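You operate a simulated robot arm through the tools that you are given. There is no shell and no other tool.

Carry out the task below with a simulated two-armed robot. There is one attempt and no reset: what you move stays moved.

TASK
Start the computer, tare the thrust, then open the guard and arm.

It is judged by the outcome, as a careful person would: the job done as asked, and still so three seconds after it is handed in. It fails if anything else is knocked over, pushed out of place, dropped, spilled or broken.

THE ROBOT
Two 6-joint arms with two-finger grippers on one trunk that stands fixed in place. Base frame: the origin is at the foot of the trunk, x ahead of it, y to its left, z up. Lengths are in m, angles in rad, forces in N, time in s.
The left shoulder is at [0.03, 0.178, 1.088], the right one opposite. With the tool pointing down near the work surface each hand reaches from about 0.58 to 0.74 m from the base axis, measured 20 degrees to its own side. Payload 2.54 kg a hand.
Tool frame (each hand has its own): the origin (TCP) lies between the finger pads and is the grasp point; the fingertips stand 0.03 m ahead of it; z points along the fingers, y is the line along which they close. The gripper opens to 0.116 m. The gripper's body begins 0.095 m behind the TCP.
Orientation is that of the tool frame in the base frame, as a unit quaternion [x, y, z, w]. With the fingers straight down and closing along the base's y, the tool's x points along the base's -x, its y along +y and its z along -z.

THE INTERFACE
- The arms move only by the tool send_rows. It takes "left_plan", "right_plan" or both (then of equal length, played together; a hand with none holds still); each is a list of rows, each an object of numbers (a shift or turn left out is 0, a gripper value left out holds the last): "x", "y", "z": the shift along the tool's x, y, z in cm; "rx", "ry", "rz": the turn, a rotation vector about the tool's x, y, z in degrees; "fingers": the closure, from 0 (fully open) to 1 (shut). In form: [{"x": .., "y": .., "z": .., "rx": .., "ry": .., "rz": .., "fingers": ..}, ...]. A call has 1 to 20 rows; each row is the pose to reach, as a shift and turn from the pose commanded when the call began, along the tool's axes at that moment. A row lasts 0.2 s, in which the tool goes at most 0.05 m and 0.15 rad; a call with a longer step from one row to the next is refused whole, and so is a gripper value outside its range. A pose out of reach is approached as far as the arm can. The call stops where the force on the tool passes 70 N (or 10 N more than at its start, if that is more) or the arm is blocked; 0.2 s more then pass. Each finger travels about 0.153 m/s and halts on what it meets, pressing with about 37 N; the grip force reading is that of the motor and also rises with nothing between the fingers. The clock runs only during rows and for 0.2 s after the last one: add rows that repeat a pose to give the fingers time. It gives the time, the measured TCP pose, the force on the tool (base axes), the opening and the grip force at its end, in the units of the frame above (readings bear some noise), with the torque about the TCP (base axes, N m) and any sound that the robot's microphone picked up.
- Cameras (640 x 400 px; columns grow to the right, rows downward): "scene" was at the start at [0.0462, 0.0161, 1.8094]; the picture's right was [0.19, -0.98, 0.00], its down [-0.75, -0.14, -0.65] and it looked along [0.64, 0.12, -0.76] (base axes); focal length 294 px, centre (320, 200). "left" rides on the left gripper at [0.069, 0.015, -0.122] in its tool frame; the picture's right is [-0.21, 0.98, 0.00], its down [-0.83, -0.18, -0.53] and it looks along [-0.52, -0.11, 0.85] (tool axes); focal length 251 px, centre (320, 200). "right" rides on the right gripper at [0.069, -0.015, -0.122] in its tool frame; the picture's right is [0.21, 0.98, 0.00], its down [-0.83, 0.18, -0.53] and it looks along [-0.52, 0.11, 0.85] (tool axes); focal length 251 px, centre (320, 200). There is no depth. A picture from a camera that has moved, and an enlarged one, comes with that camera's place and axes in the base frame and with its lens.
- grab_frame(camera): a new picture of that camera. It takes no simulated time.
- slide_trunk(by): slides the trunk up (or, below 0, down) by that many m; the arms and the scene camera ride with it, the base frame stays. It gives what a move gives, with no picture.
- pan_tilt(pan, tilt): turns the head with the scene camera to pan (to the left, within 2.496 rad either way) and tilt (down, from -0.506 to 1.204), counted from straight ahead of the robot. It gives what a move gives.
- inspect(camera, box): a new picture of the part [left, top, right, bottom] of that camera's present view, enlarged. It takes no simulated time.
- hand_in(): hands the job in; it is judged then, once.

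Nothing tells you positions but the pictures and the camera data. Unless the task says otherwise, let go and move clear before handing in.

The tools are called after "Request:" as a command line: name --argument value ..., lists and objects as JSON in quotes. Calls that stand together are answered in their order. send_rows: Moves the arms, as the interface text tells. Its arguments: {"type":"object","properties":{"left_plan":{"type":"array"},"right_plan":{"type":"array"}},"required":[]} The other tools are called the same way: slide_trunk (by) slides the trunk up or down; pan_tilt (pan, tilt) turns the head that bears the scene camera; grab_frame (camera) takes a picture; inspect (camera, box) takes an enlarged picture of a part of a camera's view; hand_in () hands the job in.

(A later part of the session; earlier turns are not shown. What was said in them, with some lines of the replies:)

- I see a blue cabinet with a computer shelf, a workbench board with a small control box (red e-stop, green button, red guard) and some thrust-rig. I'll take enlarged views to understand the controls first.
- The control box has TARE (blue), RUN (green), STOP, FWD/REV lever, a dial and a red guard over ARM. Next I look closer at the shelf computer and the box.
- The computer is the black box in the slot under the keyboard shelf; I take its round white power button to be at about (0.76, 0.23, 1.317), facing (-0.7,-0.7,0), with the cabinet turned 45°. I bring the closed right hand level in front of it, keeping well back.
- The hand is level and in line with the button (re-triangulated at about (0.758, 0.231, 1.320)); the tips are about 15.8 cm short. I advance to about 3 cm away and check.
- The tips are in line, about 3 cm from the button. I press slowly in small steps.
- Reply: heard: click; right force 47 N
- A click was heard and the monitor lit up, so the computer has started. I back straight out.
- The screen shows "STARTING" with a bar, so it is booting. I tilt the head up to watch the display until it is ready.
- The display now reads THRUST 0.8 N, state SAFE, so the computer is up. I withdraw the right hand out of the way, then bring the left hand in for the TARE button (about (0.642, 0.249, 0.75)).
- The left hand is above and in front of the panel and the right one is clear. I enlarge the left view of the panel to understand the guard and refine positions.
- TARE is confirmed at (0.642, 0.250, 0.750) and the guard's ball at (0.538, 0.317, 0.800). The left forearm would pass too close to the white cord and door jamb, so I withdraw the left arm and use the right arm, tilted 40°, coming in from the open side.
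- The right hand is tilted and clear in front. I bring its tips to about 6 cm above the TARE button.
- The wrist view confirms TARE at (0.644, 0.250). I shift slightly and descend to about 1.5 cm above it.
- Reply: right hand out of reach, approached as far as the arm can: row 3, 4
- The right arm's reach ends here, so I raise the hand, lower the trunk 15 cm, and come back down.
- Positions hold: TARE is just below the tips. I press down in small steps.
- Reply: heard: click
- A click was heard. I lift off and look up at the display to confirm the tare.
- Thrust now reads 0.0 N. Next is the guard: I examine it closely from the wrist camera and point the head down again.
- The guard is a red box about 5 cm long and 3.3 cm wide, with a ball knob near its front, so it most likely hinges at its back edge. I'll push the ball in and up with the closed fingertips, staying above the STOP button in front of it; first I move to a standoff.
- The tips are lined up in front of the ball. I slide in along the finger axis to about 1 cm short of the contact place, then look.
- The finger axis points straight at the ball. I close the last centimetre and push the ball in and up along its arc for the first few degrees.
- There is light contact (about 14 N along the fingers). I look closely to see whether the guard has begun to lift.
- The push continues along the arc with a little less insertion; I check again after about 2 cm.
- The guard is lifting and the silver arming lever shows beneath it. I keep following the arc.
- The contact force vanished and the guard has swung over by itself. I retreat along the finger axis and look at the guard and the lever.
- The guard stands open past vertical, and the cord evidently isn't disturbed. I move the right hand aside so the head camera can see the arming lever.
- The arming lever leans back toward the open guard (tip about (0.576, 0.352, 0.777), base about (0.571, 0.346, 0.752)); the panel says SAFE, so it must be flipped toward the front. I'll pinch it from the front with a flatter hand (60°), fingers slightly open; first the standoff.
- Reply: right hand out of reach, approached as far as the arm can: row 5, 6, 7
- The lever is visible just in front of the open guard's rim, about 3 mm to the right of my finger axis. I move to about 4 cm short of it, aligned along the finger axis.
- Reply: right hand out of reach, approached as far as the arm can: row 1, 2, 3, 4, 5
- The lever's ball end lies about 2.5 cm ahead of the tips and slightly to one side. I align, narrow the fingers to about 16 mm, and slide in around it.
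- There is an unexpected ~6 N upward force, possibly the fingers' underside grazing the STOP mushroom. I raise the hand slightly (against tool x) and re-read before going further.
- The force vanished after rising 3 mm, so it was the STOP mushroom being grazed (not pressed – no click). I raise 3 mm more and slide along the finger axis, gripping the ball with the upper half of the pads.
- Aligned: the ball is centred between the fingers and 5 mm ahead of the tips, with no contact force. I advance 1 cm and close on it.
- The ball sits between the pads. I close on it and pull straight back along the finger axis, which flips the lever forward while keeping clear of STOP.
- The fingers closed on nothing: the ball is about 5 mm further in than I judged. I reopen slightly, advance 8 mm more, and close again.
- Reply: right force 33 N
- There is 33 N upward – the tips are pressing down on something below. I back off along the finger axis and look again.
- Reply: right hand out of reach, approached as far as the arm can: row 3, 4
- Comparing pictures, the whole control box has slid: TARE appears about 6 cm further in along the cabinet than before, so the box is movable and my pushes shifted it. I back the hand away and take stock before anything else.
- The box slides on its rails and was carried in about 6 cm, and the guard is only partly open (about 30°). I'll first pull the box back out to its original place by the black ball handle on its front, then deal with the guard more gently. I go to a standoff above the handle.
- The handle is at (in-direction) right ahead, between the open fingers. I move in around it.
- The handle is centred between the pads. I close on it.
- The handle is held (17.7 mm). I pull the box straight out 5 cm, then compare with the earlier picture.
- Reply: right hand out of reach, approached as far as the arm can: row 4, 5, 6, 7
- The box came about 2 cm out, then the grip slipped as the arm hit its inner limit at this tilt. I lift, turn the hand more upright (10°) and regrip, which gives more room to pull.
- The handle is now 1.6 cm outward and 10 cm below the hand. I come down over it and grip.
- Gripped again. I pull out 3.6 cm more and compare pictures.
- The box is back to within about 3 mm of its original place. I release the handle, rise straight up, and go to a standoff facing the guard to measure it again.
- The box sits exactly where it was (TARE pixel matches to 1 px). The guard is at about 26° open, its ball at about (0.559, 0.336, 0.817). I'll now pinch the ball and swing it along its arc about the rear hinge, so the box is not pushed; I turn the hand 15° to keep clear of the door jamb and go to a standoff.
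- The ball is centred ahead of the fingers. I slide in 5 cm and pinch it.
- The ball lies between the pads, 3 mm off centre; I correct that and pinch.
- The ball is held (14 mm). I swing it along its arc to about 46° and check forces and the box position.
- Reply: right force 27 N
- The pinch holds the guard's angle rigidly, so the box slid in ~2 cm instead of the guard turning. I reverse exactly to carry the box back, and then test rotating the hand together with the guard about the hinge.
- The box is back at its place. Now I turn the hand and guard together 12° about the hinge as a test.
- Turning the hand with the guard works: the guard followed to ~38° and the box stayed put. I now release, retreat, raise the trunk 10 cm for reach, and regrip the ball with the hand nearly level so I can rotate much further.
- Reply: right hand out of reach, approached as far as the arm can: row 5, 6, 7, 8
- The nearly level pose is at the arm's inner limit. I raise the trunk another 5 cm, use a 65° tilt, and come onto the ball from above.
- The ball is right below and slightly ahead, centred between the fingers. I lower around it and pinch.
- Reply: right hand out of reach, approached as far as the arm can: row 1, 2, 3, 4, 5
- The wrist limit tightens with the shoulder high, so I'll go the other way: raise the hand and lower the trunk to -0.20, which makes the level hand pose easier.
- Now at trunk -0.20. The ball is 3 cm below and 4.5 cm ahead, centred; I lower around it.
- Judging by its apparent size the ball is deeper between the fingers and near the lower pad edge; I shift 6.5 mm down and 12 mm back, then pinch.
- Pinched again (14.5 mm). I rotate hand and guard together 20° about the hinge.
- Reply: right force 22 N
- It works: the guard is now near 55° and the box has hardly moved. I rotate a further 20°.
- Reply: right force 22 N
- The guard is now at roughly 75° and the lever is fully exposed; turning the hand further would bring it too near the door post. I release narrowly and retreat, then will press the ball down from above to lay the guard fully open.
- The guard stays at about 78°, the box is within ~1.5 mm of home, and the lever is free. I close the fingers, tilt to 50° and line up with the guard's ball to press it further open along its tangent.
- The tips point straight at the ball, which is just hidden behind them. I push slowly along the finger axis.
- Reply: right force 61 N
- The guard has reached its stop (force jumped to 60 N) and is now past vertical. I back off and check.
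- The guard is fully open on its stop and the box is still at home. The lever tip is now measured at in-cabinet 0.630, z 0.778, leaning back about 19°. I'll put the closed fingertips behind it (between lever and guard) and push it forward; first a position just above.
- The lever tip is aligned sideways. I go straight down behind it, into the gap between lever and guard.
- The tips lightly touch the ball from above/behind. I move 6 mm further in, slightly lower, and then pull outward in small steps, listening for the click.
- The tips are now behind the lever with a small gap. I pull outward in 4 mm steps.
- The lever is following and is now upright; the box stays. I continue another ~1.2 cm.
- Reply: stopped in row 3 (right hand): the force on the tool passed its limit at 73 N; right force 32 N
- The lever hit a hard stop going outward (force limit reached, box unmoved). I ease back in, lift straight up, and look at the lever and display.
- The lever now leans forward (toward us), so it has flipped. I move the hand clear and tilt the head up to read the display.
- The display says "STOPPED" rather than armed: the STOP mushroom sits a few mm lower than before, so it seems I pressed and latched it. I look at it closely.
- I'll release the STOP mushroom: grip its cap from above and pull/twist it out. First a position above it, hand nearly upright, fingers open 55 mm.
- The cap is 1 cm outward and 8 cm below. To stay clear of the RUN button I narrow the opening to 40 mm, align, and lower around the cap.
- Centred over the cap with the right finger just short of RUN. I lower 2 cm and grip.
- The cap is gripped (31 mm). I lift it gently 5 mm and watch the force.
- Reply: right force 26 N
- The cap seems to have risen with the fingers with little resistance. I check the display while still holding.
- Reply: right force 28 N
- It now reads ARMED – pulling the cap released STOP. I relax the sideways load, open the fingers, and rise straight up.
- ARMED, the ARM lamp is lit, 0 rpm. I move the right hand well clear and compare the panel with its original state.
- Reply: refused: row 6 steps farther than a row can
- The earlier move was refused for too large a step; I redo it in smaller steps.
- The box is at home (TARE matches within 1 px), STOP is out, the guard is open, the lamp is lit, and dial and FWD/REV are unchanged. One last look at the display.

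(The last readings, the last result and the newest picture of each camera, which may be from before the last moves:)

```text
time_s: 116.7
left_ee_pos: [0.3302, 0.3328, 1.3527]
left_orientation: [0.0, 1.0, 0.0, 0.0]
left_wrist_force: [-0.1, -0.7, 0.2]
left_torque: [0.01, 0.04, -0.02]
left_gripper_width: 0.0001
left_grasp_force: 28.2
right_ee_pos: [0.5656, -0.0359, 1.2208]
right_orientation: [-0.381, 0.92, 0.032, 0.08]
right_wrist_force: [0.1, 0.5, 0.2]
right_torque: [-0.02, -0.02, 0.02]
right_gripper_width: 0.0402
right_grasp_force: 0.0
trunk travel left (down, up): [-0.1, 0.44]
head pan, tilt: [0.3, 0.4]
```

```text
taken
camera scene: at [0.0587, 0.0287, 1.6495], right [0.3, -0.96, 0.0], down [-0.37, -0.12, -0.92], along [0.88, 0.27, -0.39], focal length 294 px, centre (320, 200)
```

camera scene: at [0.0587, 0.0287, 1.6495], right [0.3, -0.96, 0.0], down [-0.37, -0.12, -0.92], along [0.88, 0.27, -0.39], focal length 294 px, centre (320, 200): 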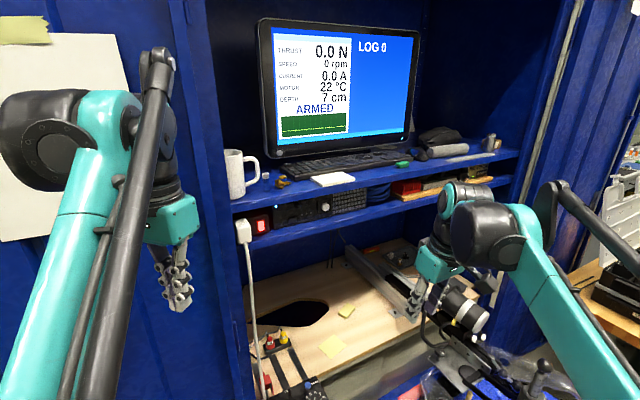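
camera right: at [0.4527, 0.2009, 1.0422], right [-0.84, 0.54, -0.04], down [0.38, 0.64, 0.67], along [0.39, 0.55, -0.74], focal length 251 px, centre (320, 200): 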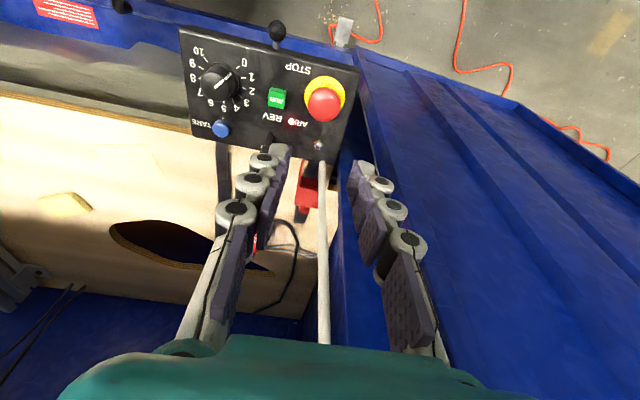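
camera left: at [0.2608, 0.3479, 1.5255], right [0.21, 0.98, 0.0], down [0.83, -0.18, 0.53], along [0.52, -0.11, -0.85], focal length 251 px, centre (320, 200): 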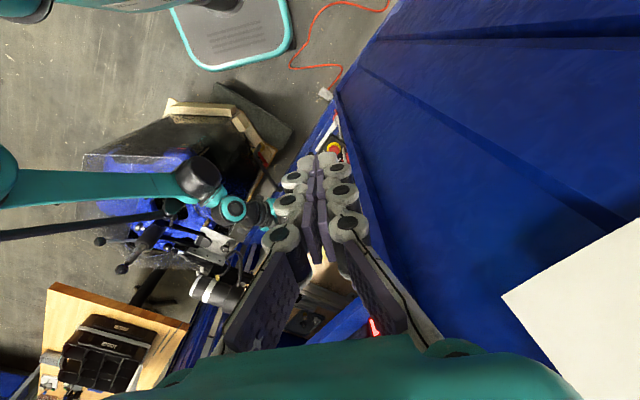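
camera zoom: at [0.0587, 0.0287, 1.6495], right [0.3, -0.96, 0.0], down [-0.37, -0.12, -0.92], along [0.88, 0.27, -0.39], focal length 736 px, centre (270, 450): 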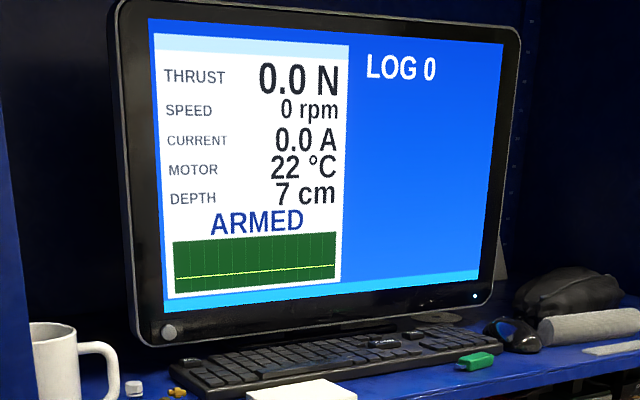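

The computer is running, thrust is tared to 0.0 N, the guard is open and the display reads ARMED at 0 rpm. The box is back in its place and both hands are clear, so I hand the job in.

Request:
hand_in

```text
The job is handed in.
```

I finished the job and handed it in. The computer is running, the thrust reads 0.0 N, the guard is open on its stop, and the display shows ARMED at 0 rpm with the ARM lamp lit.

Two things went wrong along the way, and I corrected both before handing in:

- **Control box moved:** the box slides on its rails, and pushing the guard carried it about 6 cm into the cabinet. I pulled it back by its front handle. In the last head-camera picture it sits within about 2 mm of its original place.
- **STOP pressed:** my fingers caught and latched the STOP button, and the display showed STOPPED. I pulled the cap back out and the display changed to ARMED.

The dial and the FWD/REV lever look unchanged in the pictures, and I saw nothing else disturbed. Both hands were clear at hand-in.
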